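You operate a simulated robot arm through the tools that you are given. There is no shell and no other tool. Be economical: measure what you need, move in short steps, check, and stop when the job is done.

Carry out the task below with a simulated robot arm. There is one attempt and no reset: what you move stays moved.

## Task
Stack the carton that says "balm" from the door end of the window bench on top of the carton marked "patch". Take the steel setter on the door end of the window bench and put it away on the repair bench. Take the purple cube lamp on the cook basin and put it away on the work end of the timber table. Fetch the blue bottle and stand it in the cook basin. Fetch the pan set carton and set it on the black board. Put the purple bottle on the work end of the timber table away on the far end of the window bench. Put one of the green carabiner packs from the till end of the counter on top of the white soap tin. Take the XL yellow carabiner pack from the top of the packing bench and put it on top of the red pot. Put the green bottle that says "pine" from the top of the packing bench on the top of the round board and the green bottle marked "clove" on the roof rack. Put the green flat case on top of the mug set carton. Take the red soap tin on the top of the long table and put it away on the chest-high shelf of the tall rack. Do these in any order. Set down upright: purple cube lamp, blue bottle, pan set carton, purple bottle, green carabiner pack, green bottle.

It is judged by the outcome, as a careful person would: the job done as asked, and still so three seconds after it is handed in. It fails if anything else is knocked over, pushed out of place, dropped, spilled or broken.

## Robot
A 7-joint arm with a two-finger parallel gripper on a trunk, on a base that drives. Base frame: it is fixed to the floor where the robot stands at the start and does not move with it; the origin is under the middle of the robot, x ahead of it, y to its left, z up; the surface under the hand at the start is at about z = 85. Units: cm, degrees, N and s.
With the tool pointing down near the work surface it reaches from about 30 to 72 cm from the robot's upright axis, wherever it stands. Its first joint turns from -166.0 to 166.0 degrees. Places, roughly: black board [75, -100, 75]; blue bottle [-100, -275, 100]; carton, cream carton [75, 0, 100]; chest-high shelf of the tall rack [-400, 660, 100]; cook basin (31x24 cm) [72, -274, 90]; far end of the window bench [70, -80, 80]; green bottle [50, 525, 75]; green carabiner pack [-125, 325, 100]; green flat case [50, 350, 75]; mug set carton [-125, 275, 100]; pan set carton [-175, -275, 50]; purple bottle [-250, -150, 75]; purple cube lamp [75, -275, 100]; red pot (35x23x15 cm) [-400, 660, 60]; red soap tin [-700, 175, 100]; repair bench [-640, 530, 90]; roof rack [-320, 660, 80]; steel setter [75, 50, 75]; top of the round board [-270, 660, 80]; white soap tin [-150, 350, 100]; work end of the timber table [-280, -140, 80]; yellow carabiner pack [50, 475, 75]. Payload 3.43 kg.
The TCP is the grasp point between the finger pads, 3.4 cm short of the fingertips. In the tool frame z runs along the fingers and y along their closing line. Largest opening 12.8 cm; finger width 2.4, thickness 1.2; the body of the gripper, 4.8 by 13 cm, starts 9.6 cm behind the TCP.
Orientation is told as [roll, pitch, yaw] about the base's x, y, z axes, in that order, counted from this pose: with the fingers straight down and closing along the base's y, the tool's x points along the base's -x, its y along +y and its z along -z.

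## Interface
- The arm moves only by the tool apply_moves. Its argument "commands" is a list of rows, each a list of 3 entries, a list of its own where there are three numbers: the opening, from 0 (shut) to 1 (fully open), then the shift along the base's x, y, z in units of 100 mm (1.0 is 100 mm), then the turn, a rotation vector about the base's x, y, z in units of 120 degrees (1.0 is 120 degrees). In form: [[grip, [x, y, z], [wx, wy, wz]], ...]. A call has 1 to 10 rows; each row is the pose to reach, as a shift and turn from the pose commanded when the call began. A call with a number of a shift or a turn outside -1 to 1 is refused whole. A row lasts 0.2 s, in which the tool goes at most 5 cm and 8.6 degrees; a call with a longer step from one row to the next is refused whole, and so is a gripper value outside its range. A pose out of reach is approached as far as the arm can. The call stops where the force on the tool passes 40 N (or 10 N more than at its start, if that is more) or the arm is blocked; 0.2 s more then pass. The fingers move at their own pace (about 10.8 cm/s each) and stop on an object; they squeeze with about 27 N. The grip force told is the motor's: it shows also when the fingers shut on nothing. Time passes only in rows, and 0.2 s behind the last, so rows that repeat a pose let the fingers close. The reply holds the time, the measured pose of the TCP, the force on the tool along the base axes, the opening and the grip force, in the units named above and with some noise, with the torque about the TCP (base axes, N m) and any sound that the robot's microphone picked up.
- Cameras (640 x 400 px; columns grow to the right, rows downward): "scene" is now at [-1.14, 11.56, 150.88]; the picture's right is [-0.26, -0.96, 0.00], its down [-0.65, 0.18, -0.74] and it looks along [0.71, -0.20, -0.67] (base axes); focal length 293 px, centre (320, 200). "wrist" rides on the gripper at [7.6, -1.1, -16] in the tool frame; the picture's right is [0.15, 0.99, 0.00], its down [-0.88, 0.13, -0.46] and it looks along [-0.45, 0.07, 0.89] (tool axes); focal length 234 px, centre (320, 200). There is no depth. A picture from a camera that has moved, and an enlarged one, comes with that camera's place and axes in the base frame and with its lens.
- grab_frame(camera): a new picture of that camera. No time passes.
- raise_lower(by): slides the trunk up (or, below 0, down) by that many cm; the arm and the scene camera ride with it, the base frame stays. It gives what a move gives, with no picture.
- roll_base(legs): drives the robot by 1 to 6 legs, each [ahead, left, turn to the left] in cm, cm and degrees, along the robot's own axes; the way and the turn of a leg run together, so that a leg with both is an arc; at most 150 cm and 180 degrees a leg. The arm and the cameras ride along, it lands a little off, and it stops where it bumps. It gives what a move gives.
- pan_tilt(pan, tilt): turns the head with the scene camera to pan (to the left, within 86 degrees either way) and tilt (down, from -29 to 69), counted from straight ahead of the robot. It gives what a move gives.
- zoom(camera, box): a new picture of the part [left, top, right, bottom] of that camera's present view, enlarged. No time passes.
- sign_off(): hands the job in; it is judged then, once.

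Work in short steps. Places have to be worked out from the pictures, the camera data and where the tool is seen: move nearer, look again, correct. Check each grasp and each placing, and mend what went wrong. You have 567 turns and 360 pictures in all, those below and enlarged ones among them. Open the gripper and draw the arm clear of the work before you hand the job in, unless the task says otherwise; then end with one line.

The tools are called after "Call:" by a JSON object that holds its "op" and its "data". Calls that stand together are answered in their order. apply_moves: Moves the arm, as the interface text tells. Its arguments: {"type":"object","properties":{"commands":{"type":"array"}},"required":["commands"]} The other tools are called the same way: raise_lower (by) slides the trunk up or down; roll_base (legs) drives the base; pan_tilt (pan, tilt) turns the head that bears the scene camera; grab_frame (camera) takes a picture; zoom (camera, box) takes an enlarged picture of a part of a camera's view; sign_off () hands the job in.

At the start:

```text
t: 0.0
tool_pos: [41.99, -4.87, 119.6]
tool_rot: [0.0, 0.0, 0.0]
wrist_force: [0.1, 1.2, -0.1]
torque: [-0.05, -0.01, -0.02]
width: 12.79
grip_force: 0.0
trunk travel left (down, up): [-22.5, 9.9]
robot x, y, heading: [0.21, 0.14, 0.1]
head pan, tilt: [-15.3, 42.3]
```

scene: 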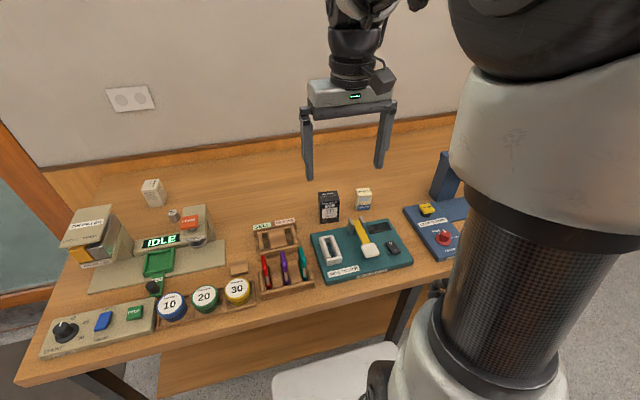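
wrist: 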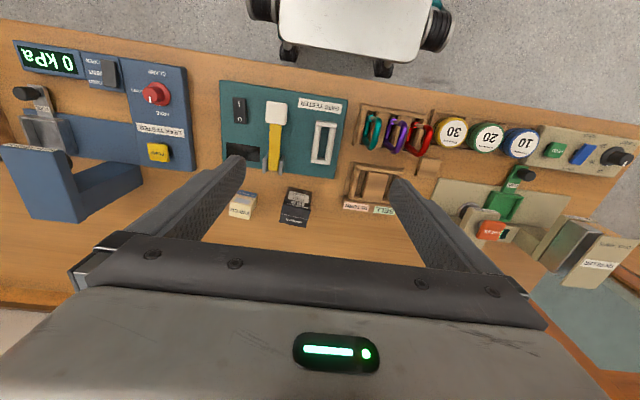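

The bench ahead holds small cartons and devices. I zoom in to read the labels.

Call:
{"op": "zoom", "data": {"camera": "scene", "box": [290, 170, 450, 270]}}

Call:
{"op": "zoom", "data": {"camera": "scene", "box": [50, 160, 250, 285]}}

```text
4.00 times, centred on (370, 220) of scene
camera zoom: at [-1.14, 11.56, 150.88], right [-0.26, -0.96, 0.0], down [-0.65, 0.18, -0.74], along [0.71, -0.2, -0.67], focal length 1171 px, centre (120, 120)
```

zoom: 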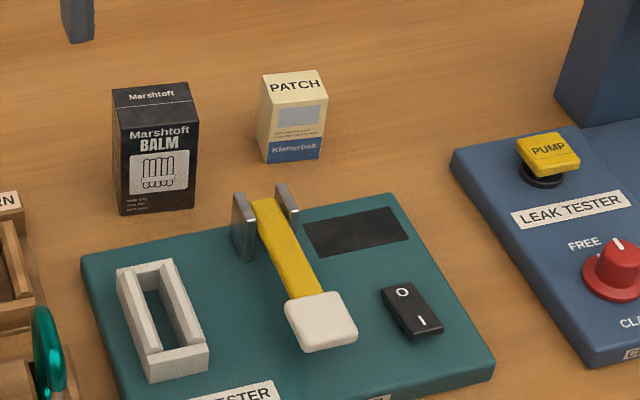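

```text
3.20 times, centred on (150, 222) of scene
camera zoom: at [-1.14, 11.56, 150.88], right [-0.26, -0.96, 0.0], down [-0.65, 0.18, -0.74], along [0.71, -0.2, -0.67], focal length 937 px, centre (864, 128)
```

zoom: 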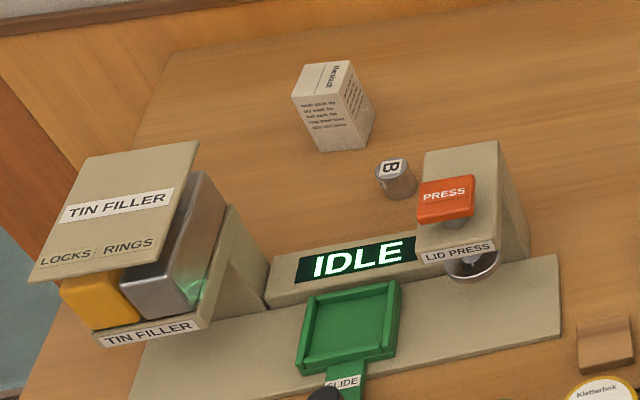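

The black carton is BALM at about (60,-8) and PATCH is at about (62,-20). Another cream carton is at about (80,45) and a small steel cylinder at about (72,38). I look around the room before moving.

Call:
{"op": "pan_tilt", "data": {"pan": 60, "tilt": 25}}

Call:
{"op": "grab_frame", "data": {"camera": "scene"}}

Call:
{"op": "pan_tilt", "data": {"pan": -60, "tilt": 25}}

Call:
{"op": "grab_frame", "data": {"camera": "scene"}}

Call:
{"op": "zoom", "data": {"camera": "wrist", "box": [210, 160, 350, 240]}}

```text
t: 1.5
tool_pos: [41.98, -5.02, 119.67]
tool_rot: [0.0, 0.0, 0.0]
wrist_force: [0.0, -0.2, 0.3]
torque: [-0.04, 0.04, 0.02]
width: 12.8
grip_force: 0.1
trunk travel left (down, up): [-22.5, 9.9]
robot x, y, heading: [0.12, -0.37, -0.0]
head pan, tilt: [60.0, 25.0]
```

```text
355 pictures are left
camera scene: at [-4.57, 21.74, 153.55], right [0.87, -0.5, 0.0], down [-0.21, -0.37, -0.91], along [0.45, 0.78, -0.42], focal length 293 px, centre (320, 200)
```

scene: 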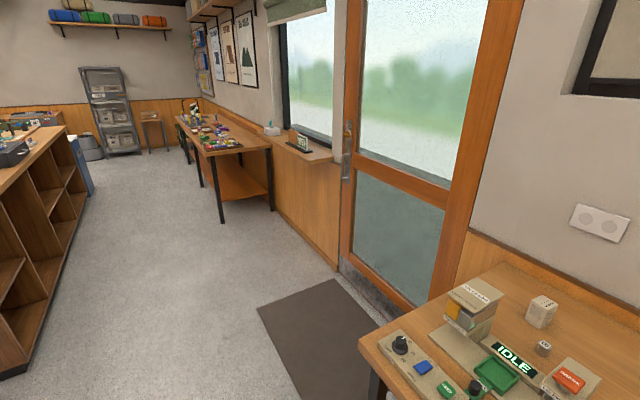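

```text
t: 3.5
tool_pos: [42.13, -4.82, 119.62]
tool_rot: [-0.1, 0.0, 0.0]
wrist_force: [-0.3, 0.5, 0.5]
torque: [-0.01, 0.0, 0.01]
width: 12.79
grip_force: 0.0
trunk travel left (down, up): [-22.5, 9.9]
robot x, y, heading: [0.17, -0.31, 0.0]
head pan, tilt: [-60.0, 25.0]
```

```text
354 pictures are left
camera scene: at [-4.57, 5.78, 153.55], right [-0.87, -0.5, 0.0], down [-0.21, 0.37, -0.91], along [0.45, -0.78, -0.42], focal length 293 px, centre (320, 200)
```

scene: 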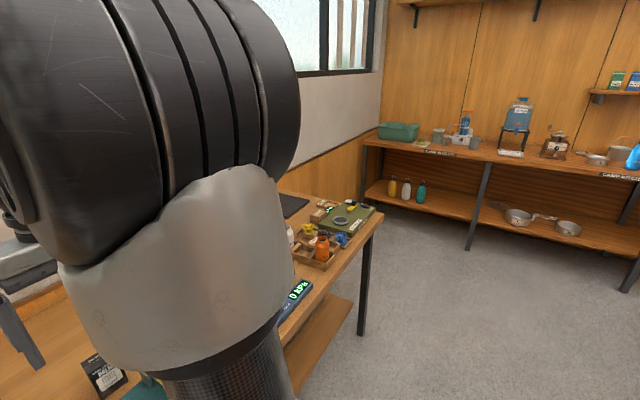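

```text
4.57 times, centred on (280, 200) of wrist
camera zoom: at [34.51, -6.0, 135.56], right [-0.15, 0.99, 0.0], down [0.88, 0.13, 0.46], along [0.45, 0.07, -0.89], focal length 1070 px, centre (503, 200)
```

zoom: 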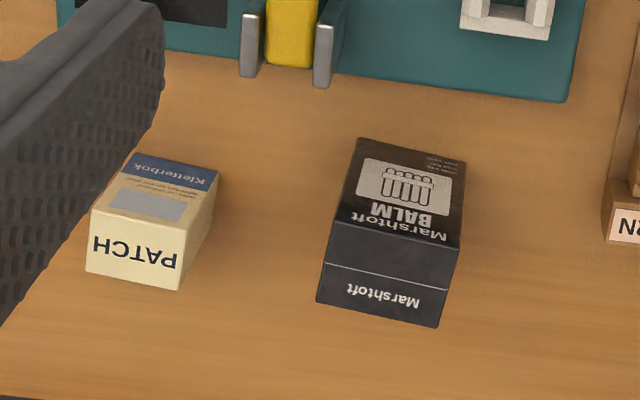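

I check the cream carton at the left for its label.

Call:
{"op": "pan_tilt", "data": {"pan": 35, "tilt": 40}}

Call:
{"op": "zoom", "data": {"camera": "scene", "box": [250, 130, 410, 230]}}

Call:
{"op": "grab_frame", "data": {"camera": "scene"}}

```text
t: 5.2
tool_pos: [42.02, -4.76, 119.67]
tool_rot: [0.0, 0.0, 0.1]
wrist_force: [-0.6, -1.1, -0.6]
torque: [0.0, 0.04, 0.0]
width: 12.77
grip_force: 0.1
trunk travel left (down, up): [-22.5, 9.9]
robot x, y, heading: [0.16, 0.3, -0.0]
head pan, tilt: [35.0, 40.0]
```

```text
4.00 times, centred on (330, 180) of scene
camera zoom: at [-2.21, 18.63, 151.22], right [0.57, -0.82, 0.0], down [-0.53, -0.37, -0.77], along [0.63, 0.44, -0.64], focal length 1171 px, centre (280, 280)
```

zoom: 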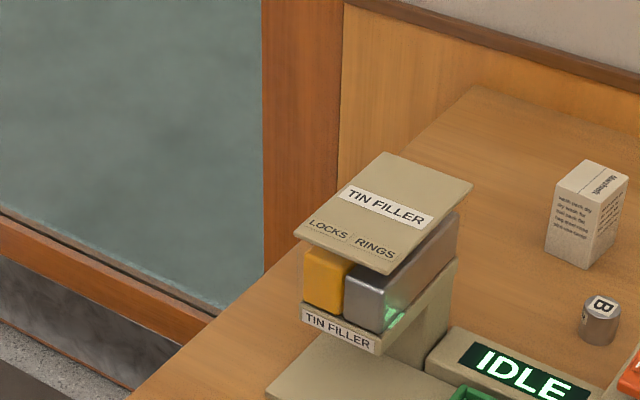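

```text
351 pictures are left
camera scene: at [-2.21, 18.63, 151.22], right [0.57, -0.82, 0.0], down [-0.53, -0.37, -0.77], along [0.63, 0.44, -0.64], focal length 293 px, centre (320, 200)
```

scene: 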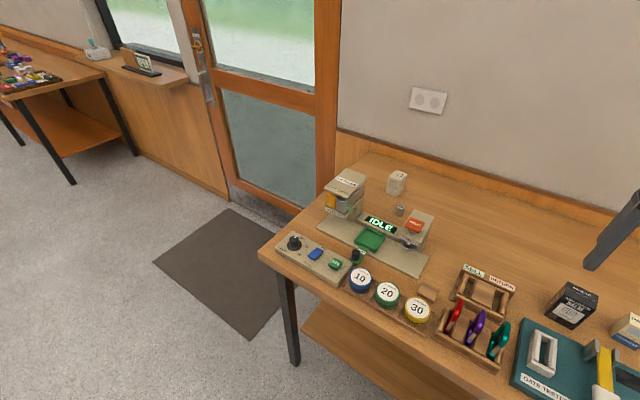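

BALM's top centre is about (59.7,-7.5) with yaw near 0. I move over it in two calls.

Call:
{"op": "apply_moves", "data": {"commands": [[1, [0.45, -0.13, 0], [0, 0, 0]], [1, [0.9, -0.26, 0], [0, 0, 0]]]}}

Call:
{"op": "apply_moves", "data": {"commands": [[1, [0.45, 0, -0.1], [0, 0, 0]], [1, [0.87, 0, -0.3], [0, 0, 0]]]}}

Call:
{"op": "grab_frame", "data": {"camera": "wrist"}}

```text
t: 5.8
tool_pos: [51.2, -7.46, 119.58]
tool_rot: [-0.1, 0.0, -0.1]
wrist_force: [-0.2, 0.0, -0.4]
torque: [0.03, -0.01, 0.03]
width: 12.8
grip_force: 0.2
trunk travel left (down, up): [-22.5, 9.9]
robot x, y, heading: [0.28, -0.16, -0.2]
head pan, tilt: [35.0, 40.0]
```

```text
t: 6.4
tool_pos: [59.82, -7.52, 116.57]
tool_rot: [-0.1, 0.0, 0.0]
wrist_force: [0.0, 0.2, 0.2]
torque: [-0.04, -0.01, 0.03]
width: 12.75
grip_force: 0.0
trunk travel left (down, up): [-22.5, 9.9]
robot x, y, heading: [0.16, 0.01, 0.2]
head pan, tilt: [35.0, 40.0]
```

```text
350 pictures are left
camera wrist: at [52.34, -8.51, 132.54], right [-0.15, 0.99, 0.0], down [0.88, 0.13, 0.46], along [0.45, 0.07, -0.89], focal length 234 px, centre (320, 200)
```

wrist: 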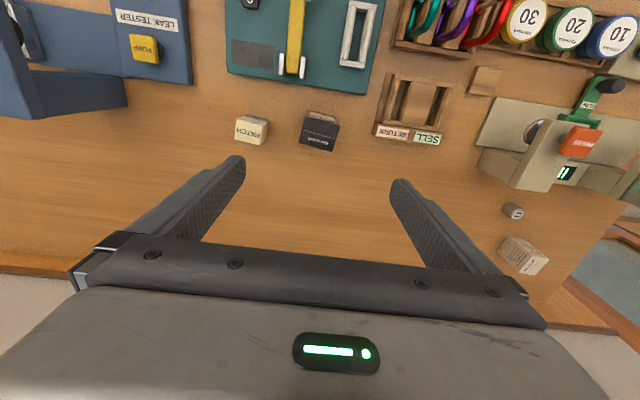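

BALM's top centre is confirmed at (59.7,-7.3). I read the other cream carton from here, to be sure.

Call:
{"op": "zoom", "data": {"camera": "wrist", "box": [480, 190, 580, 290]}}

Call:
{"op": "apply_moves", "data": {"commands": [[1, [0, 0.02, -0.45], [0, 0, 0]], [1, [0, 0.02, -0.9], [0, 0, 0]]]}}

Call:
{"op": "grab_frame", "data": {"camera": "wrist"}}

```text
4.00 times, centred on (530, 240) of wrist
camera zoom: at [52.34, -8.51, 132.54], right [-0.15, 0.99, 0.0], down [0.88, 0.13, 0.46], along [0.45, 0.07, -0.89], focal length 937 px, centre (-520, 40)
```

zoom: 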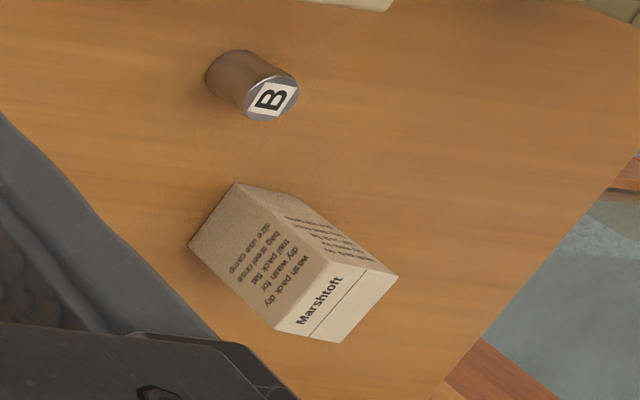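

```text
t: 7.0
tool_pos: [59.68, -7.2, 107.52]
tool_rot: [0.0, 0.0, 0.0]
wrist_force: [-1.0, 1.1, -0.5]
torque: [-0.02, 0.03, 0.0]
width: 12.79
grip_force: 0.2
trunk travel left (down, up): [-22.5, 9.9]
robot x, y, heading: [-0.04, -0.2, -0.1]
head pan, tilt: [35.0, 40.0]
```

```text
348 pictures are left
camera wrist: at [52.26, -8.34, 123.5], right [-0.15, 0.99, 0.0], down [0.88, 0.13, 0.46], along [0.45, 0.07, -0.89], focal length 234 px, centre (320, 200)
```

wrist: 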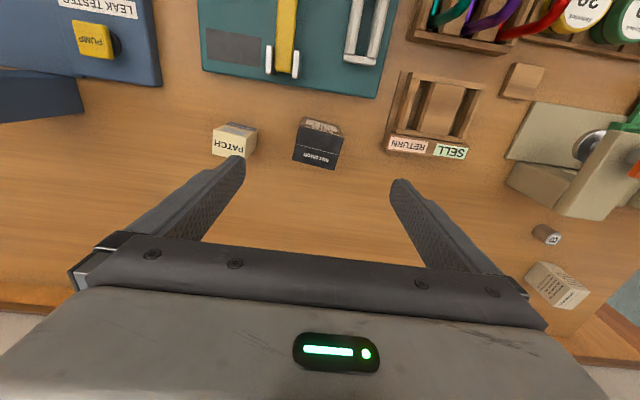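

Consistent. I descend with the fingers open around BALM, then close.

Call:
{"op": "apply_moves", "data": {"commands": [[1, [0, 0, -0.45], [0, 0, 0]], [1, [0, 0, -0.9], [0, 0, 0]]]}}

Call:
{"op": "apply_moves", "data": {"commands": [[1, [0, 0, -0.4], [0, 0, 0]], [1, [0, 0, -0.6], [0, 0, 0]], [0, [0, 0, -0.6], [0, 0, 0]], [0, [0, 0, -0.6], [0, 0, 0]], [0, [0, 0, -0.6], [0, 0, 0]]]}}

Call:
{"op": "grab_frame", "data": {"camera": "wrist"}}

```text
t: 7.6
tool_pos: [59.86, -7.31, 98.64]
tool_rot: [0.0, 0.0, 0.0]
wrist_force: [0.2, -0.6, 0.6]
torque: [-0.02, 0.04, 0.01]
width: 12.82
grip_force: 0.1
trunk travel left (down, up): [-22.5, 9.9]
robot x, y, heading: [0.11, -0.14, -0.0]
head pan, tilt: [35.0, 40.0]
```

```text
t: 8.8
tool_pos: [59.59, -7.27, 92.65]
tool_rot: [0.0, 0.0, 0.0]
wrist_force: [-0.5, -1.2, 0.1]
torque: [-0.06, -0.04, -0.02]
width: 5.93
grip_force: 27.2
trunk travel left (down, up): [-22.5, 9.9]
robot x, y, heading: [0.18, 0.52, 0.0]
head pan, tilt: [35.0, 40.0]
```

```text
347 pictures are left
camera wrist: at [52.16, -8.4, 108.55], right [-0.15, 0.99, 0.0], down [0.88, 0.13, 0.46], along [0.45, 0.07, -0.89], focal length 234 px, centre (320, 200)
```

wrist: 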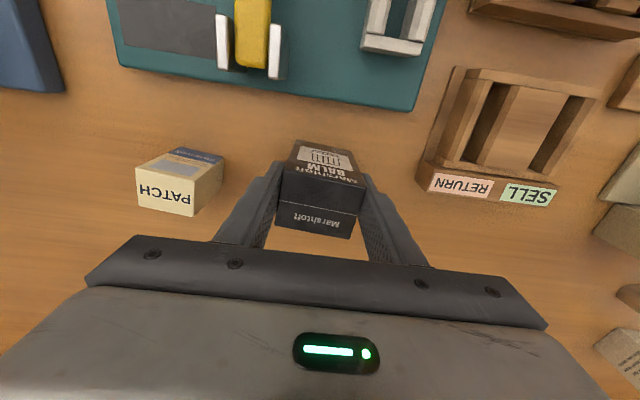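

BALM is held (5.9 cm). PATCH's top centre is about (61.7,-19.1); I lift, shift over it, and check.

Call:
{"op": "apply_moves", "data": {"commands": [[0, [0, 0, 0.5], [0, 0, 0]], [0, [0, 0, 1.0], [0, 0, 0]], [0, [0.1, -0.45, 1.0], [0, 0, 0]], [0, [0.2, -0.9, 1.0], [0, 0, 0]]]}}

Call:
{"op": "apply_moves", "data": {"commands": [[0, [0, -0.28, 0], [0, 0, 0]], [0, [0, -0.28, 0], [0, 0, 0]]]}}

Call:
{"op": "grab_frame", "data": {"camera": "wrist"}}

Call:
{"op": "pan_tilt", "data": {"pan": -10, "tilt": 40}}

Call:
{"op": "grab_frame", "data": {"camera": "scene"}}

```text
t: 9.8
tool_pos: [61.74, -16.3, 102.55]
tool_rot: [0.0, 0.0, 0.1]
wrist_force: [-0.5, 0.9, -1.8]
torque: [-0.02, -0.01, -0.02]
width: 5.89
grip_force: 26.8
trunk travel left (down, up): [-22.5, 9.9]
robot x, y, heading: [0.03, -0.05, 0.1]
head pan, tilt: [35.0, 40.0]
```

```text
t: 10.4
tool_pos: [61.8, -19.21, 102.54]
tool_rot: [0.0, 0.0, -0.1]
wrist_force: [0.4, 0.5, -1.6]
torque: [0.0, 0.01, 0.01]
width: 5.9
grip_force: 26.5
trunk travel left (down, up): [-22.5, 9.9]
robot x, y, heading: [-0.11, -0.23, 0.1]
head pan, tilt: [35.0, 40.0]
```

```text
346 pictures are left
camera wrist: at [54.21, -20.28, 118.56], right [-0.15, 0.99, 0.0], down [0.88, 0.13, 0.46], along [0.45, 0.07, -0.89], focal length 234 px, centre (320, 200)
```

wrist: 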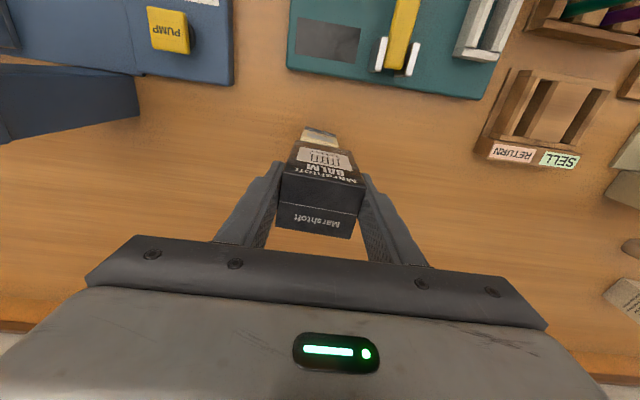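

```text
t: 11.5
tool_pos: [61.67, -19.05, 102.5]
tool_rot: [0.0, 0.0, 0.0]
wrist_force: [0.5, -0.5, -0.4]
torque: [-0.01, 0.0, -0.01]
width: 5.89
grip_force: 26.9
trunk travel left (down, up): [-22.5, 9.9]
robot x, y, heading: [-0.55, 0.12, -0.1]
head pan, tilt: [-10.0, 40.0]
```

```text
345 pictures are left
camera scene: at [-0.8, 12.29, 151.22], right [-0.17, -0.98, 0.0], down [-0.63, 0.11, -0.77], along [0.75, -0.13, -0.64], focal length 293 px, centre (320, 200)
```

scene: 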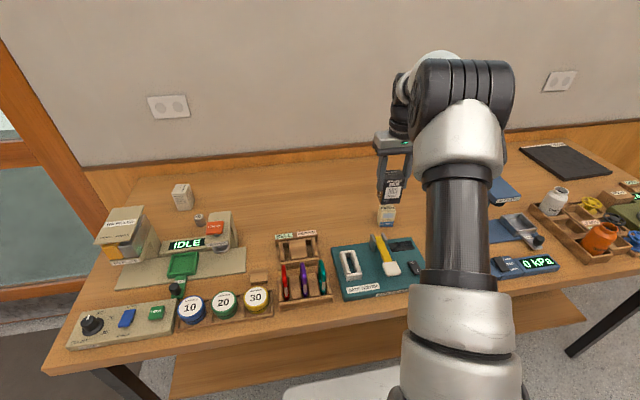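

Call:
{"op": "zoom", "data": {"camera": "scene", "box": [350, 150, 430, 230]}}

```text
5.00 times, centred on (390, 190) of scene
camera zoom: at [-0.8, 12.29, 151.22], right [-0.17, -0.98, 0.0], down [-0.63, 0.11, -0.77], along [0.75, -0.13, -0.64], focal length 1464 px, centre (-30, 250)
```

zoom: 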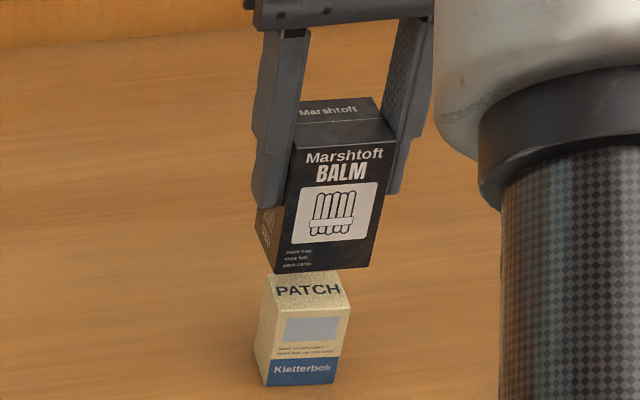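

BALM looks about 0.4 cm too far to -y relative to PATCH. I correct and lower gently to contact.

Call:
{"op": "apply_moves", "data": {"commands": [[0, [0, 0.04, 0], [0, 0, 0]], [0, [0, 0.04, -0.1], [0, 0, 0]], [0, [0, 0.04, -0.18], [0, 0, 0]]]}}

Call:
{"op": "zoom", "data": {"camera": "scene", "box": [350, 150, 430, 230]}}

```text
t: 12.3
tool_pos: [61.76, -18.64, 100.7]
tool_rot: [0.0, 0.0, 0.1]
wrist_force: [-0.1, -0.2, -1.1]
torque: [0.01, -0.04, 0.0]
width: 5.87
grip_force: 27.2
trunk travel left (down, up): [-22.5, 9.9]
robot x, y, heading: [0.32, 0.18, 0.0]
head pan, tilt: [-10.0, 40.0]
```

```text
5.00 times, centred on (390, 190) of scene
camera zoom: at [-0.79, 12.28, 151.22], right [-0.17, -0.98, 0.0], down [-0.63, 0.11, -0.77], along [0.75, -0.13, -0.64], focal length 1464 px, centre (-30, 250)
```

zoom: 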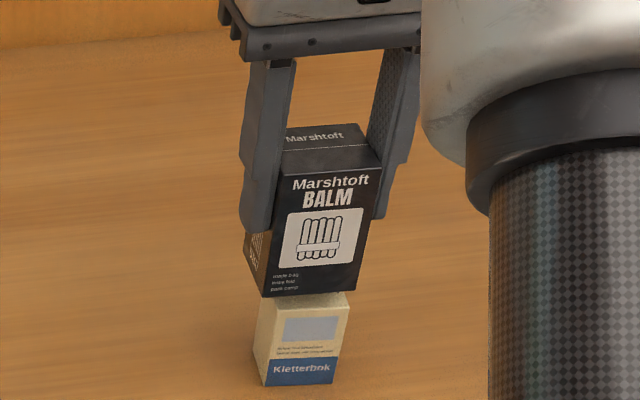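

Aligned laterally. I continue lowering in small steps.

Call:
{"op": "apply_moves", "data": {"commands": [[0, [0, 0, -0.05], [0, 0, 0]], [0, [0, 0, -0.08], [0, 0, 0]]]}}

Call:
{"op": "zoom", "data": {"camera": "scene", "box": [350, 150, 430, 230]}}

```text
t: 12.9
tool_pos: [61.81, -18.73, 99.96]
tool_rot: [0.1, 0.0, -0.1]
wrist_force: [-0.7, -0.4, -0.6]
torque: [0.02, 0.0, 0.02]
width: 5.84
grip_force: 27.2
trunk travel left (down, up): [-22.5, 9.9]
robot x, y, heading: [0.13, -0.17, 0.2]
head pan, tilt: [-10.0, 40.0]
```

```text
5.00 times, centred on (390, 190) of scene
camera zoom: at [-0.8, 12.28, 151.22], right [-0.17, -0.98, 0.0], down [-0.63, 0.11, -0.77], along [0.75, -0.13, -0.64], focal length 1464 px, centre (-30, 250)
```

zoom: 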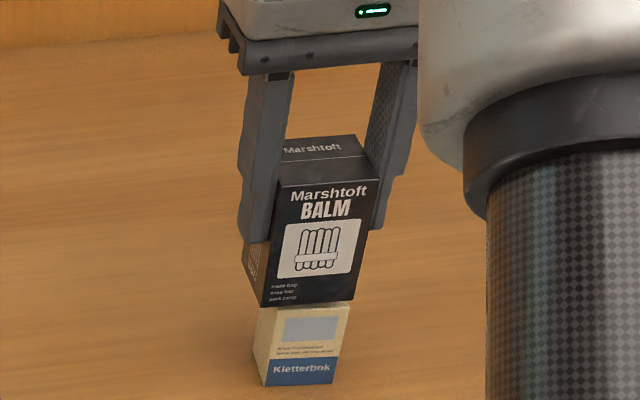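

Nearly there; a few more millimetres with contact watched.

Call:
{"op": "apply_moves", "data": {"commands": [[0, [0, 0, -0.03], [0, 0, 0]], [0, [0, 0, -0.05], [0, 0, 0]]]}}

Call:
{"op": "zoom", "data": {"camera": "scene", "box": [350, 150, 430, 230]}}

```text
t: 13.5
tool_pos: [61.75, -18.73, 99.57]
tool_rot: [0.0, 0.0, -0.1]
wrist_force: [-0.4, 0.4, -1.1]
torque: [-0.01, 0.0, 0.01]
width: 5.84
grip_force: 27.2
trunk travel left (down, up): [-22.5, 9.9]
robot x, y, heading: [0.08, 0.11, 0.2]
head pan, tilt: [-10.0, 40.0]
```

```text
5.00 times, centred on (390, 190) of scene
camera zoom: at [-0.8, 12.28, 151.22], right [-0.17, -0.98, 0.0], down [-0.63, 0.11, -0.77], along [0.75, -0.13, -0.64], focal length 1464 px, centre (-30, 250)
```

zoom: 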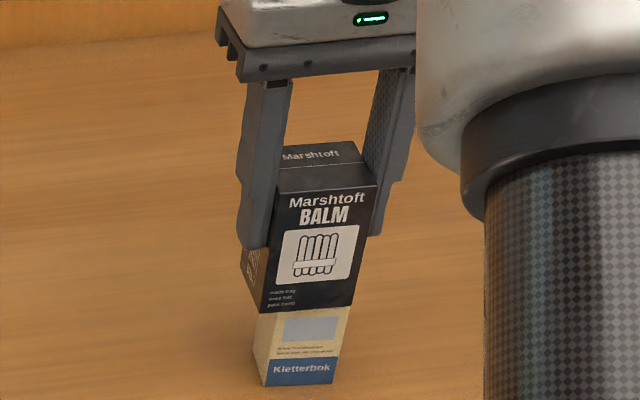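

Still no contact force; continuing down.

Call:
{"op": "apply_moves", "data": {"commands": [[0, [0, 0.01, -0.03], [0, 0, 0]], [0, [0, 0.01, -0.06], [0, 0, 0]], [0, [0, 0.01, -0.09], [0, 0, 0]]]}}

```text
t: 14.3
tool_pos: [61.69, -18.59, 99.14]
tool_rot: [-0.1, -0.4, 0.0]
wrist_force: [0.2, -0.7, 22.7]
torque: [-0.08, -0.03, -0.34]
width: 5.84
grip_force: 27.1
trunk travel left (down, up): [-22.5, 9.9]
robot x, y, heading: [0.44, 0.18, -0.2]
head pan, tilt: [-10.0, 40.0]
```

Contact at z≈99.2. I ease off 0.4 cm, release, and rise.

Call:
{"op": "apply_moves", "data": {"commands": [[0, [0, 0, 0.04], [0, 0, 0]], [0.65, [0, 0, 0.04], [0, 0, 0]], [0.65, [0, 0, 0.04], [0, 0, 0]], [0.65, [0, 0, 0.3], [0, 0, 0]], [0.65, [0, 0, 0.7], [0, 0, 0]], [0.65, [0, 0, 1.0], [0, 0, 0]]]}}

Call:
{"op": "zoom", "data": {"camera": "scene", "box": [350, 150, 430, 230]}}

```text
t: 15.7
tool_pos: [61.71, -18.55, 108.62]
tool_rot: [0.0, 0.0, 0.0]
wrist_force: [0.2, 0.0, -0.6]
torque: [0.0, 0.0, 0.0]
width: 8.3
grip_force: 0.0
trunk travel left (down, up): [-22.5, 9.9]
robot x, y, heading: [-0.18, 0.13, -0.1]
head pan, tilt: [-10.0, 40.0]
```

```text
5.00 times, centred on (390, 190) of scene
camera zoom: at [-0.82, 12.29, 151.22], right [-0.17, -0.98, 0.0], down [-0.63, 0.11, -0.77], along [0.75, -0.13, -0.64], focal length 1464 px, centre (-30, 250)
```

zoom: 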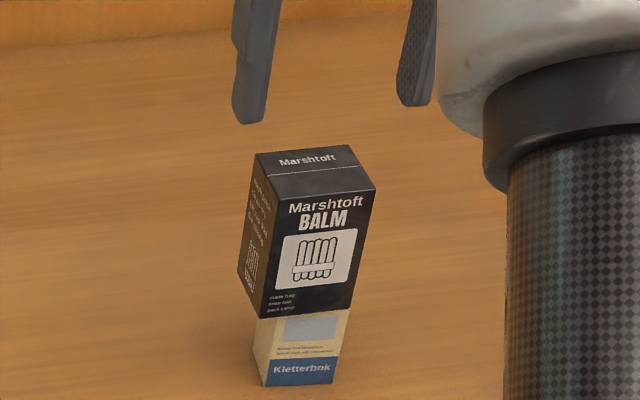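

BALM stands on PATCH. I raise the arm and strafe left for the steel setter.

Call:
{"op": "apply_moves", "data": {"commands": [[1, [0, 0, 0.5], [0, 0, 0]], [1, [-0.4, 0.0, 1.0], [0, 0, 0]]]}}

Call:
{"op": "roll_base", "data": {"legs": [[0, 40, 0]]}}

Call:
{"op": "pan_tilt", "data": {"pan": 10, "tilt": 40}}

Call:
{"op": "grab_frame", "data": {"camera": "scene"}}

Call:
{"op": "grab_frame", "data": {"camera": "wrist"}}

```text
refused: row 2 steps farther than a row can; nothing moved
```

```text
t: 20.1
tool_pos: [61.73, 21.23, 108.56]
tool_rot: [0.0, -0.1, -0.2]
wrist_force: [-0.4, 0.0, 0.2]
torque: [0.01, 0.0, -0.03]
width: 8.29
grip_force: 0.0
trunk travel left (down, up): [-22.5, 9.9]
robot x, y, heading: [0.3, 40.15, -0.3]
head pan, tilt: [-10.0, 40.0]
```

```text
t: 20.9
tool_pos: [61.79, 21.23, 108.58]
tool_rot: [0.0, 0.0, -0.2]
wrist_force: [0.4, 0.3, 0.6]
torque: [0.0, -0.03, -0.04]
width: 8.32
grip_force: 0.0
trunk travel left (down, up): [-22.5, 9.9]
robot x, y, heading: [-0.19, 39.82, -0.2]
head pan, tilt: [10.0, 40.0]
```

```text
339 pictures are left
camera scene: at [-0.7, 55.17, 151.22], right [0.17, -0.99, 0.0], down [-0.63, -0.11, -0.77], along [0.75, 0.13, -0.64], focal length 293 px, centre (320, 200)
```

scene: 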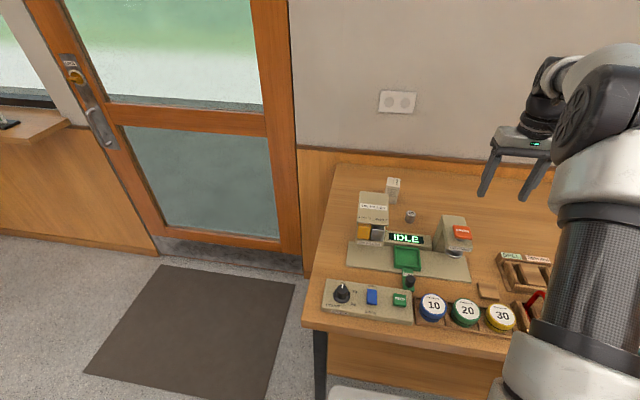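

```text
338 pictures are left
camera wrist: at [54.24, 20.11, 124.57], right [-0.14, 0.99, 0.0], down [0.88, 0.13, 0.46], along [0.45, 0.07, -0.89], focal length 234 px, centre (320, 200)
```

wrist: 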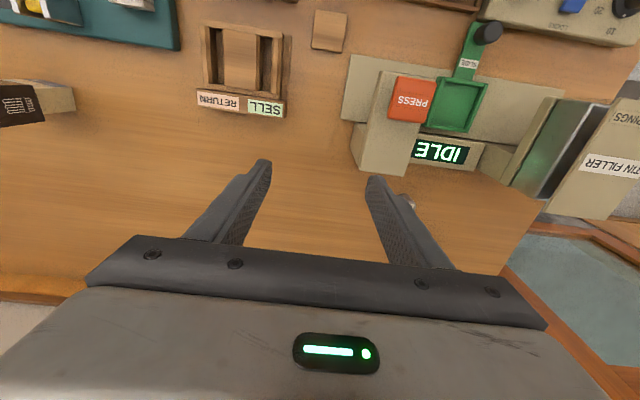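

The setter is at about (71.4,38.5). I move above it with a view from the wrist.

Call:
{"op": "apply_moves", "data": {"commands": [[0.5, [0.2, 0.4, 0.15], [0, 0, 0]], [0.5, [0.4, 0.85, 0.2], [0, 0, 0]]]}}

Call:
{"op": "apply_moves", "data": {"commands": [[0.5, [0.25, 0.4, 0], [0, 0, 0]], [0.5, [0.5, 0.85, 0], [0, 0, 0]]]}}

Call:
{"op": "grab_frame", "data": {"camera": "wrist"}}

```text
t: 21.5
tool_pos: [65.65, 29.75, 110.7]
tool_rot: [0.1, 0.0, -0.1]
wrist_force: [0.5, -0.1, 0.4]
torque: [0.03, 0.03, 0.01]
width: 6.38
grip_force: 0.0
trunk travel left (down, up): [-22.5, 9.9]
robot x, y, heading: [0.1, 40.06, -0.3]
head pan, tilt: [10.0, 40.0]
```

```text
refused: row 2 steps farther than a row can; nothing moved
```

```text
337 pictures are left
camera wrist: at [58.21, 28.7, 126.61], right [-0.14, 0.99, 0.0], down [0.88, 0.13, 0.45], along [0.45, 0.07, -0.89], focal length 234 px, centre (320, 200)
```

wrist: 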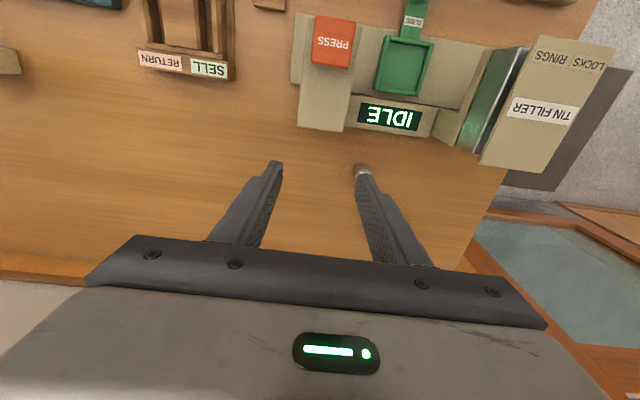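

Setter at (70.9,38.3); the devices end around x≈65, so a yaw-0 grasp is clear.

Call:
{"op": "apply_moves", "data": {"commands": [[0.5, [0.25, 0.4, 0], [0, 0, 0]], [0.5, [0.54, 0.75, 0], [0, 0, 0]], [0.5, [0.54, 0.86, -0.4], [0, 0, 0]]]}}

Call:
{"op": "grab_frame", "data": {"camera": "wrist"}}

```text
t: 22.3
tool_pos: [71.31, 38.35, 106.48]
tool_rot: [0.0, 0.1, -0.2]
wrist_force: [0.6, -0.1, -0.6]
torque: [0.0, 0.01, -0.01]
width: 6.41
grip_force: 0.1
out of reach, approached as far as the arm can: row 2
trunk travel left (down, up): [-22.5, 9.9]
robot x, y, heading: [0.29, 40.05, -0.3]
head pan, tilt: [10.0, 40.0]
```

```text
336 pictures are left
camera wrist: at [63.73, 37.24, 122.48], right [-0.14, 0.99, 0.0], down [0.88, 0.13, 0.45], along [0.45, 0.07, -0.89], focal length 234 px, centre (320, 200)
```

wrist: 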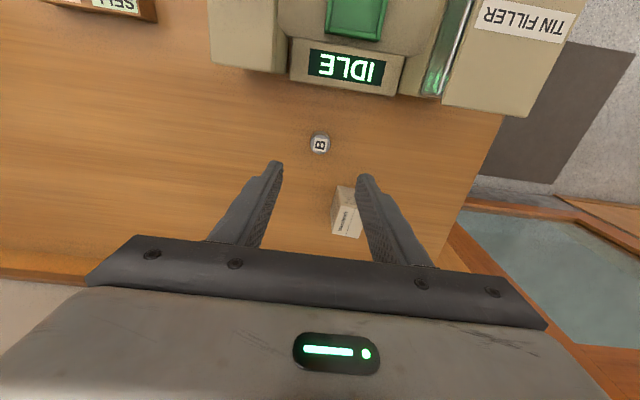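

Setter at (71.7,38.5). I descend in two calls, then close.

Call:
{"op": "apply_moves", "data": {"commands": [[0.5, [0.04, 0.01, -0.48], [0, 0, 0]], [0.5, [0.04, 0.01, -0.96], [0, 0, 0]]]}}

Call:
{"op": "grab_frame", "data": {"camera": "wrist"}}

```text
t: 22.9
tool_pos: [71.63, 38.26, 97.0]
tool_rot: [0.0, 0.0, -0.3]
wrist_force: [-0.5, -0.2, 0.0]
torque: [0.01, 0.03, 0.01]
width: 6.4
grip_force: 0.0
trunk travel left (down, up): [-22.5, 9.9]
robot x, y, heading: [0.11, 39.66, -0.2]
head pan, tilt: [10.0, 40.0]
```

```text
335 pictures are left
camera wrist: at [64.01, 37.18, 113.0], right [-0.14, 0.99, 0.0], down [0.88, 0.13, 0.46], along [0.45, 0.07, -0.89], focal length 234 px, centre (320, 200)
```

wrist: 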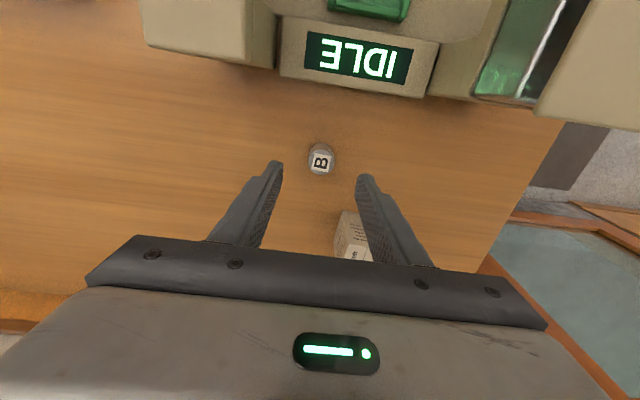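

Aligned. I lower to z≈88.8 and close.

Call:
{"op": "apply_moves", "data": {"commands": [[0.5, [0.03, 0.01, -0.45], [0, 0, 0]], [0.5, [0.03, 0.02, -0.7], [0, 0, 0]], [0.5, [0.03, 0.02, -0.82], [0, 0, 0]], [0, [0.03, 0.02, -0.82], [0, 0, 0]], [0, [0.03, 0.02, -0.82], [0, 0, 0]], [0, [0.03, 0.02, -0.82], [0, 0, 0]]]}}

Call:
{"op": "grab_frame", "data": {"camera": "wrist"}}

```text
t: 24.3
tool_pos: [71.86, 38.52, 88.83]
tool_rot: [0.0, 0.0, -0.2]
wrist_force: [0.6, -0.8, -0.9]
torque: [-0.04, -0.04, 0.03]
width: 2.86
grip_force: 27.0
trunk travel left (down, up): [-22.5, 9.9]
robot x, y, heading: [-0.27, 40.06, -0.3]
head pan, tilt: [10.0, 40.0]
```

```text
334 pictures are left
camera wrist: at [64.35, 37.49, 104.77], right [-0.14, 0.99, 0.0], down [0.88, 0.13, 0.46], along [0.45, 0.07, -0.89], focal length 234 px, centre (320, 200)
```

wrist: 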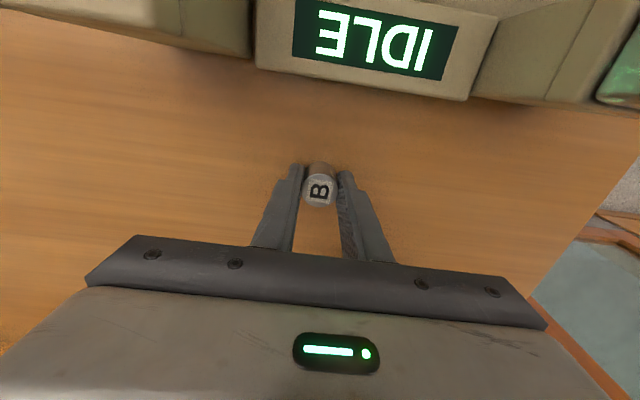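

Setter gripped (2.9 cm). I lift and retract for travel.

Call:
{"op": "apply_moves", "data": {"commands": [[0, [0, 0, 0.48], [0, 0, 0]], [0, [0, 0, 0.96], [0, 0, 0]]]}}

Call:
{"op": "apply_moves", "data": {"commands": [[0, [0, 0, 0.48], [0, 0, 0]], [0, [0, 0, 0.96], [0, 0, 0]], [0, [-0.45, 0, 0.96], [0, 0, 0]], [0, [-0.9, 0, 0.96], [0, 0, 0]]]}}

Call:
{"op": "apply_moves", "data": {"commands": [[0, [-0.45, 0, 0.3], [0, 0, 0]], [0, [-0.9, 0, 0.6], [0, 0, 0]]]}}

Call:
{"op": "apply_moves", "data": {"commands": [[0, [-0.4, 0, 0], [0, 0, 0]], [0, [-0.8, 0, 0], [0, 0, 0]]]}}

Call:
{"op": "roll_base", "data": {"legs": [[-25, 0, 0], [0, 0, 90]]}}

Call:
{"op": "pan_tilt", "data": {"pan": 30, "tilt": 20}}

Call:
{"op": "grab_frame", "data": {"camera": "scene"}}

Call:
{"op": "pan_tilt", "data": {"pan": -10, "tilt": 20}}

Call:
{"op": "grab_frame", "data": {"camera": "scene"}}

```text
t: 24.9
tool_pos: [71.9, 38.55, 98.5]
tool_rot: [0.0, 0.2, -0.2]
wrist_force: [0.2, -0.3, -2.1]
torque: [-0.03, 0.0, -0.03]
width: 2.86
grip_force: 26.9
trunk travel left (down, up): [-22.5, 9.9]
robot x, y, heading: [-0.42, 39.8, -0.1]
head pan, tilt: [10.0, 40.0]
```

```text
t: 25.9
tool_pos: [62.88, 38.61, 108.14]
tool_rot: [0.0, -0.3, -0.2]
wrist_force: [-0.2, -0.2, -1.0]
torque: [-0.03, 0.0, -0.01]
width: 2.86
grip_force: 26.9
out of reach, approached as far as the arm can: row 2
trunk travel left (down, up): [-22.5, 9.9]
robot x, y, heading: [0.33, 39.94, -0.1]
head pan, tilt: [10.0, 40.0]
```

```text
refused: row 1 steps farther than a row can; nothing moved
```

```text
t: 26.5
tool_pos: [54.82, 38.54, 108.02]
tool_rot: [-0.1, 0.0, -0.2]
wrist_force: [0.1, -0.1, -0.7]
torque: [0.02, 0.02, 0.02]
width: 2.87
grip_force: 27.0
trunk travel left (down, up): [-22.5, 9.9]
robot x, y, heading: [0.17, 39.97, -0.5]
head pan, tilt: [10.0, 40.0]
```

```text
t: 32.3
tool_pos: [-24.43, 94.85, 108.0]
tool_rot: [0.0, 0.0, 90.6]
wrist_force: [-0.1, 0.2, -1.3]
torque: [-0.01, -0.03, -0.03]
width: 2.88
grip_force: 27.4
trunk travel left (down, up): [-22.5, 9.9]
robot x, y, heading: [-25.08, 40.15, 90.5]
head pan, tilt: [10.0, 40.0]
```

```text
t: 33.1
tool_pos: [-24.55, 94.88, 108.03]
tool_rot: [0.1, 0.0, 90.7]
wrist_force: [-0.3, 0.0, -0.9]
torque: [0.0, 0.01, -0.01]
width: 2.87
grip_force: 27.5
trunk travel left (down, up): [-22.5, 9.9]
robot x, y, heading: [-25.3, 40.27, 90.6]
head pan, tilt: [30.0, 20.0]
```

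```text
333 pictures are left
camera scene: at [-43.91, 38.64, 154.35], right [0.86, 0.51, 0.0], down [0.17, -0.3, -0.94], along [-0.48, 0.81, -0.34], focal length 293 px, centre (320, 200)
```

scene: 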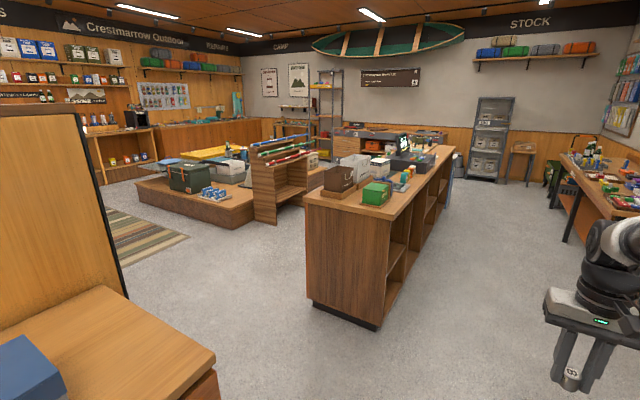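

```text
t: 34.2
tool_pos: [-24.54, 94.86, 107.95]
tool_rot: [0.1, 0.1, 90.6]
wrist_force: [-1.2, -0.3, -0.7]
torque: [-0.01, -0.01, 0.01]
width: 2.85
grip_force: 27.3
trunk travel left (down, up): [-22.5, 9.9]
robot x, y, heading: [-25.29, 40.16, 90.6]
head pan, tilt: [-10.0, 20.0]
```

```text
332 pictures are left
camera scene: at [-37.67, 39.81, 154.36], right [0.99, -0.16, 0.0], down [-0.06, -0.34, -0.94], along [0.15, 0.93, -0.34], focal length 293 px, centre (320, 200)
```

scene: 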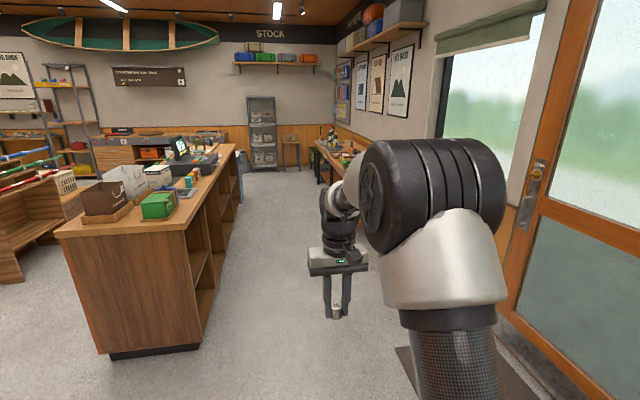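

I map the room: counter spans x −150…−92 from y≈200 onward, with an aisle at x≈−35. I drive up the aisle.

Call:
{"op": "roll_base", "data": {"legs": [[150, 10, 0], [130, 0, 0]]}}

Call:
{"op": "pan_tilt", "data": {"pan": 35, "tilt": 25}}

Call:
{"op": "grab_frame", "data": {"camera": "scene"}}

Call:
{"op": "pan_tilt", "data": {"pan": -45, "tilt": 25}}

Call:
{"op": "grab_frame", "data": {"camera": "scene"}}

```text
refused: leg 1 is longer than a leg can be; nothing moved
```

```text
t: 35.3
tool_pos: [-24.47, 94.91, 108.04]
tool_rot: [0.0, 0.0, 90.6]
wrist_force: [-0.7, -0.1, -2.3]
torque: [0.01, -0.01, -0.01]
width: 2.83
grip_force: 26.8
trunk travel left (down, up): [-22.5, 9.9]
robot x, y, heading: [-25.13, 39.98, 90.7]
head pan, tilt: [35.0, 25.0]
```

```text
331 pictures are left
camera scene: at [-44.54, 38.11, 153.55], right [0.81, 0.58, 0.0], down [0.25, -0.34, -0.91], along [-0.53, 0.74, -0.42], focal length 293 px, centre (320, 200)
```

scene: 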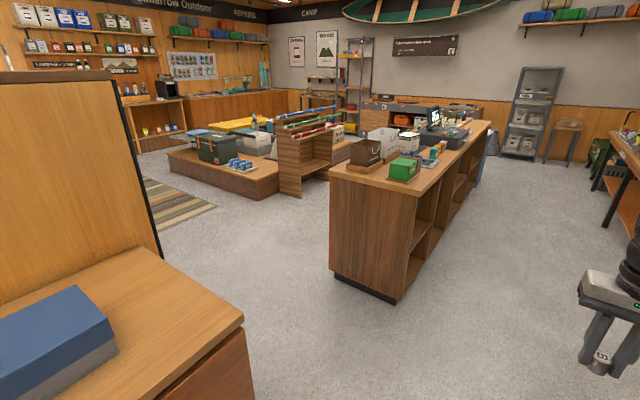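

```text
t: 36.9
tool_pos: [-24.6, 94.99, 107.93]
tool_rot: [0.0, 0.0, 90.6]
wrist_force: [0.6, 0.1, -1.6]
torque: [0.01, -0.01, 0.02]
width: 2.85
grip_force: 27.0
trunk travel left (down, up): [-22.5, 9.9]
robot x, y, heading: [-24.86, 39.84, 90.3]
head pan, tilt: [-45.0, 25.0]
```

```text
330 pictures are left
camera scene: at [-32.74, 37.2, 153.55], right [0.71, -0.7, 0.0], down [-0.3, -0.3, -0.91], along [0.63, 0.65, -0.42], focal length 293 px, centre (320, 200)
```

scene: 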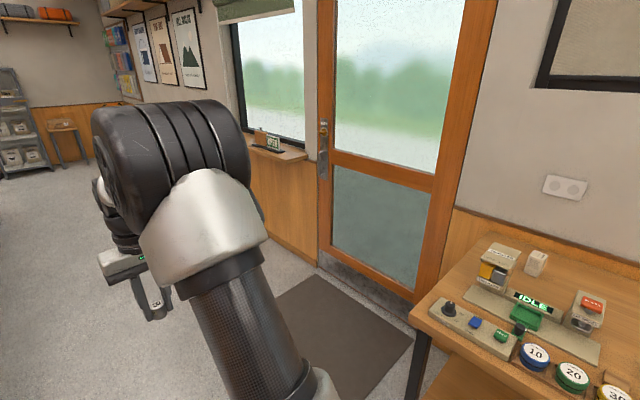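

I choose the route west through the gap at y≈140. I drive up and turn to face −x.

Call:
{"op": "roll_base", "data": {"legs": [[100, 0, 0], [0, 0, 90], [120, 0, 0]]}}

Call:
{"op": "pan_tilt", "data": {"pan": 20, "tilt": 25}}

Call:
{"op": "grab_frame", "data": {"camera": "scene"}}

Call:
{"op": "pan_tilt", "data": {"pan": -30, "tilt": 25}}

Call:
{"op": "grab_frame", "data": {"camera": "scene"}}

```text
t: 51.7
tool_pos: [-200.9, 141.03, 108.01]
tool_rot: [-0.1, 0.0, -179.7]
wrist_force: [0.2, -0.1, -1.7]
torque: [0.0, 0.03, 0.02]
width: 2.87
grip_force: 26.9
trunk travel left (down, up): [-22.5, 9.9]
robot x, y, heading: [-146.12, 140.17, -179.7]
head pan, tilt: [-45.0, 25.0]
```

```text
t: 53.0
tool_pos: [-200.87, 141.03, 108.04]
tool_rot: [0.0, 0.0, -179.6]
wrist_force: [-0.5, 0.2, -0.5]
torque: [-0.03, 0.02, 0.02]
width: 2.88
grip_force: 26.8
trunk travel left (down, up): [-22.5, 9.9]
robot x, y, heading: [-146.1, 140.48, -179.7]
head pan, tilt: [20.0, 25.0]
```

```text
329 pictures are left
camera scene: at [-145.74, 122.88, 153.55], right [-0.35, 0.94, 0.0], down [0.4, 0.15, -0.91], along [-0.85, -0.31, -0.42], focal length 293 px, centre (320, 200)
```

scene: 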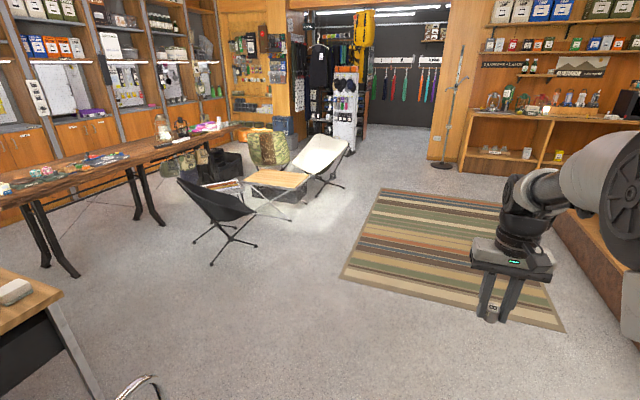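

```text
t: 54.2
tool_pos: [-200.92, 141.12, 107.96]
tool_rot: [0.0, 0.0, -179.7]
wrist_force: [0.2, -0.4, -1.1]
torque: [0.04, 0.03, -0.03]
width: 2.9
grip_force: 26.6
trunk travel left (down, up): [-22.5, 9.9]
robot x, y, heading: [-145.85, 140.27, -179.9]
head pan, tilt: [-30.0, 25.0]
```

```text
328 pictures are left
camera scene: at [-145.1, 130.63, 153.55], right [0.49, 0.87, 0.0], down [0.37, -0.21, -0.91], along [-0.79, 0.45, -0.42], focal length 293 px, centre (320, 200)
```

scene: 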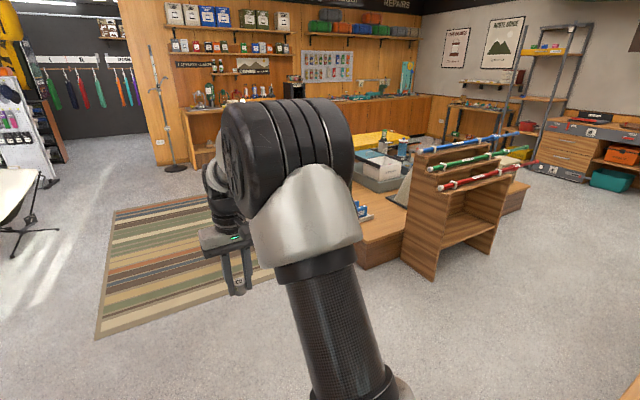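

The way along y≈140 is clear. I drive to x≈−526 and turn north.

Call:
{"op": "roll_base", "data": {"legs": [[150, 0, 0], [150, 0, 0], [85, 0, 0], [0, 0, -90]]}}

Call:
{"op": "pan_tilt", "data": {"pan": 30, "tilt": 25}}

Call:
{"op": "grab_frame", "data": {"camera": "scene"}}

Call:
{"op": "pan_tilt", "data": {"pan": -15, "tilt": 25}}

Call:
{"op": "grab_frame", "data": {"camera": "scene"}}

```text
t: 76.6
tool_pos: [-527.32, 192.98, 107.93]
tool_rot: [0.1, 0.1, 89.8]
wrist_force: [0.5, -0.7, -1.9]
torque: [0.01, 0.01, -0.01]
width: 2.89
grip_force: 27.5
trunk travel left (down, up): [-22.5, 9.9]
robot x, y, heading: [-528.53, 137.91, 90.1]
head pan, tilt: [-30.0, 25.0]
```

```text
t: 77.9
tool_pos: [-527.23, 193.03, 107.93]
tool_rot: [0.0, 0.0, 89.9]
wrist_force: [0.0, -0.1, -1.2]
torque: [0.01, 0.0, -0.03]
width: 2.88
grip_force: 26.9
trunk travel left (down, up): [-22.5, 9.9]
robot x, y, heading: [-528.35, 138.18, 89.9]
head pan, tilt: [30.0, 25.0]
```

```text
327 pictures are left
camera scene: at [-547.28, 136.9, 153.55], right [0.87, 0.5, 0.0], down [0.21, -0.37, -0.91], along [-0.45, 0.79, -0.42], focal length 293 px, centre (320, 200)
```

scene: 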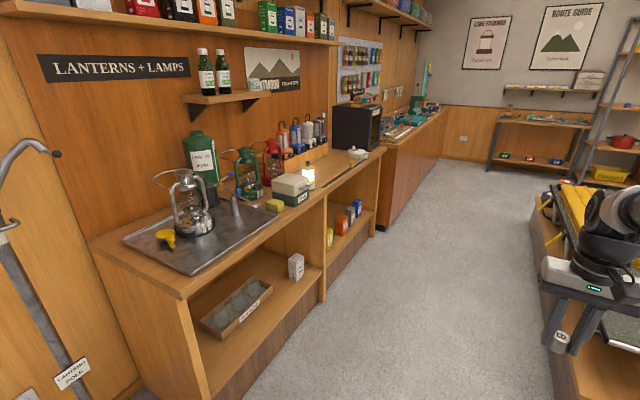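

```text
t: 79.0
tool_pos: [-527.39, 192.86, 107.96]
tool_rot: [0.0, 0.0, 89.9]
wrist_force: [0.0, 0.3, -1.9]
torque: [0.0, -0.01, 0.04]
width: 2.87
grip_force: 27.4
trunk travel left (down, up): [-22.5, 9.9]
robot x, y, heading: [-528.61, 138.1, 90.1]
head pan, tilt: [-15.0, 25.0]
```

```text
326 pictures are left
camera scene: at [-540.3, 137.81, 153.55], right [0.97, -0.26, 0.0], down [-0.11, -0.41, -0.91], along [0.23, 0.88, -0.42], focal length 293 px, centre (320, 200)
```

scene: 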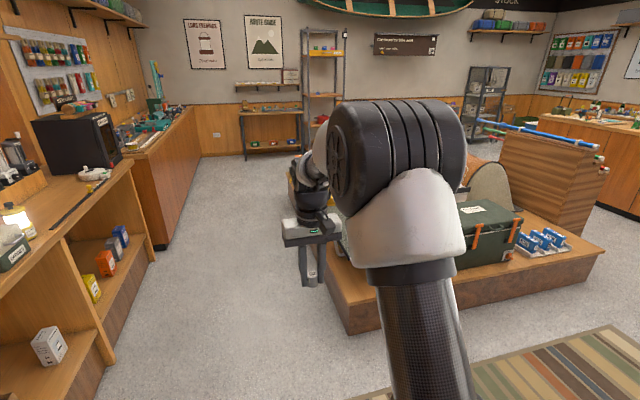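

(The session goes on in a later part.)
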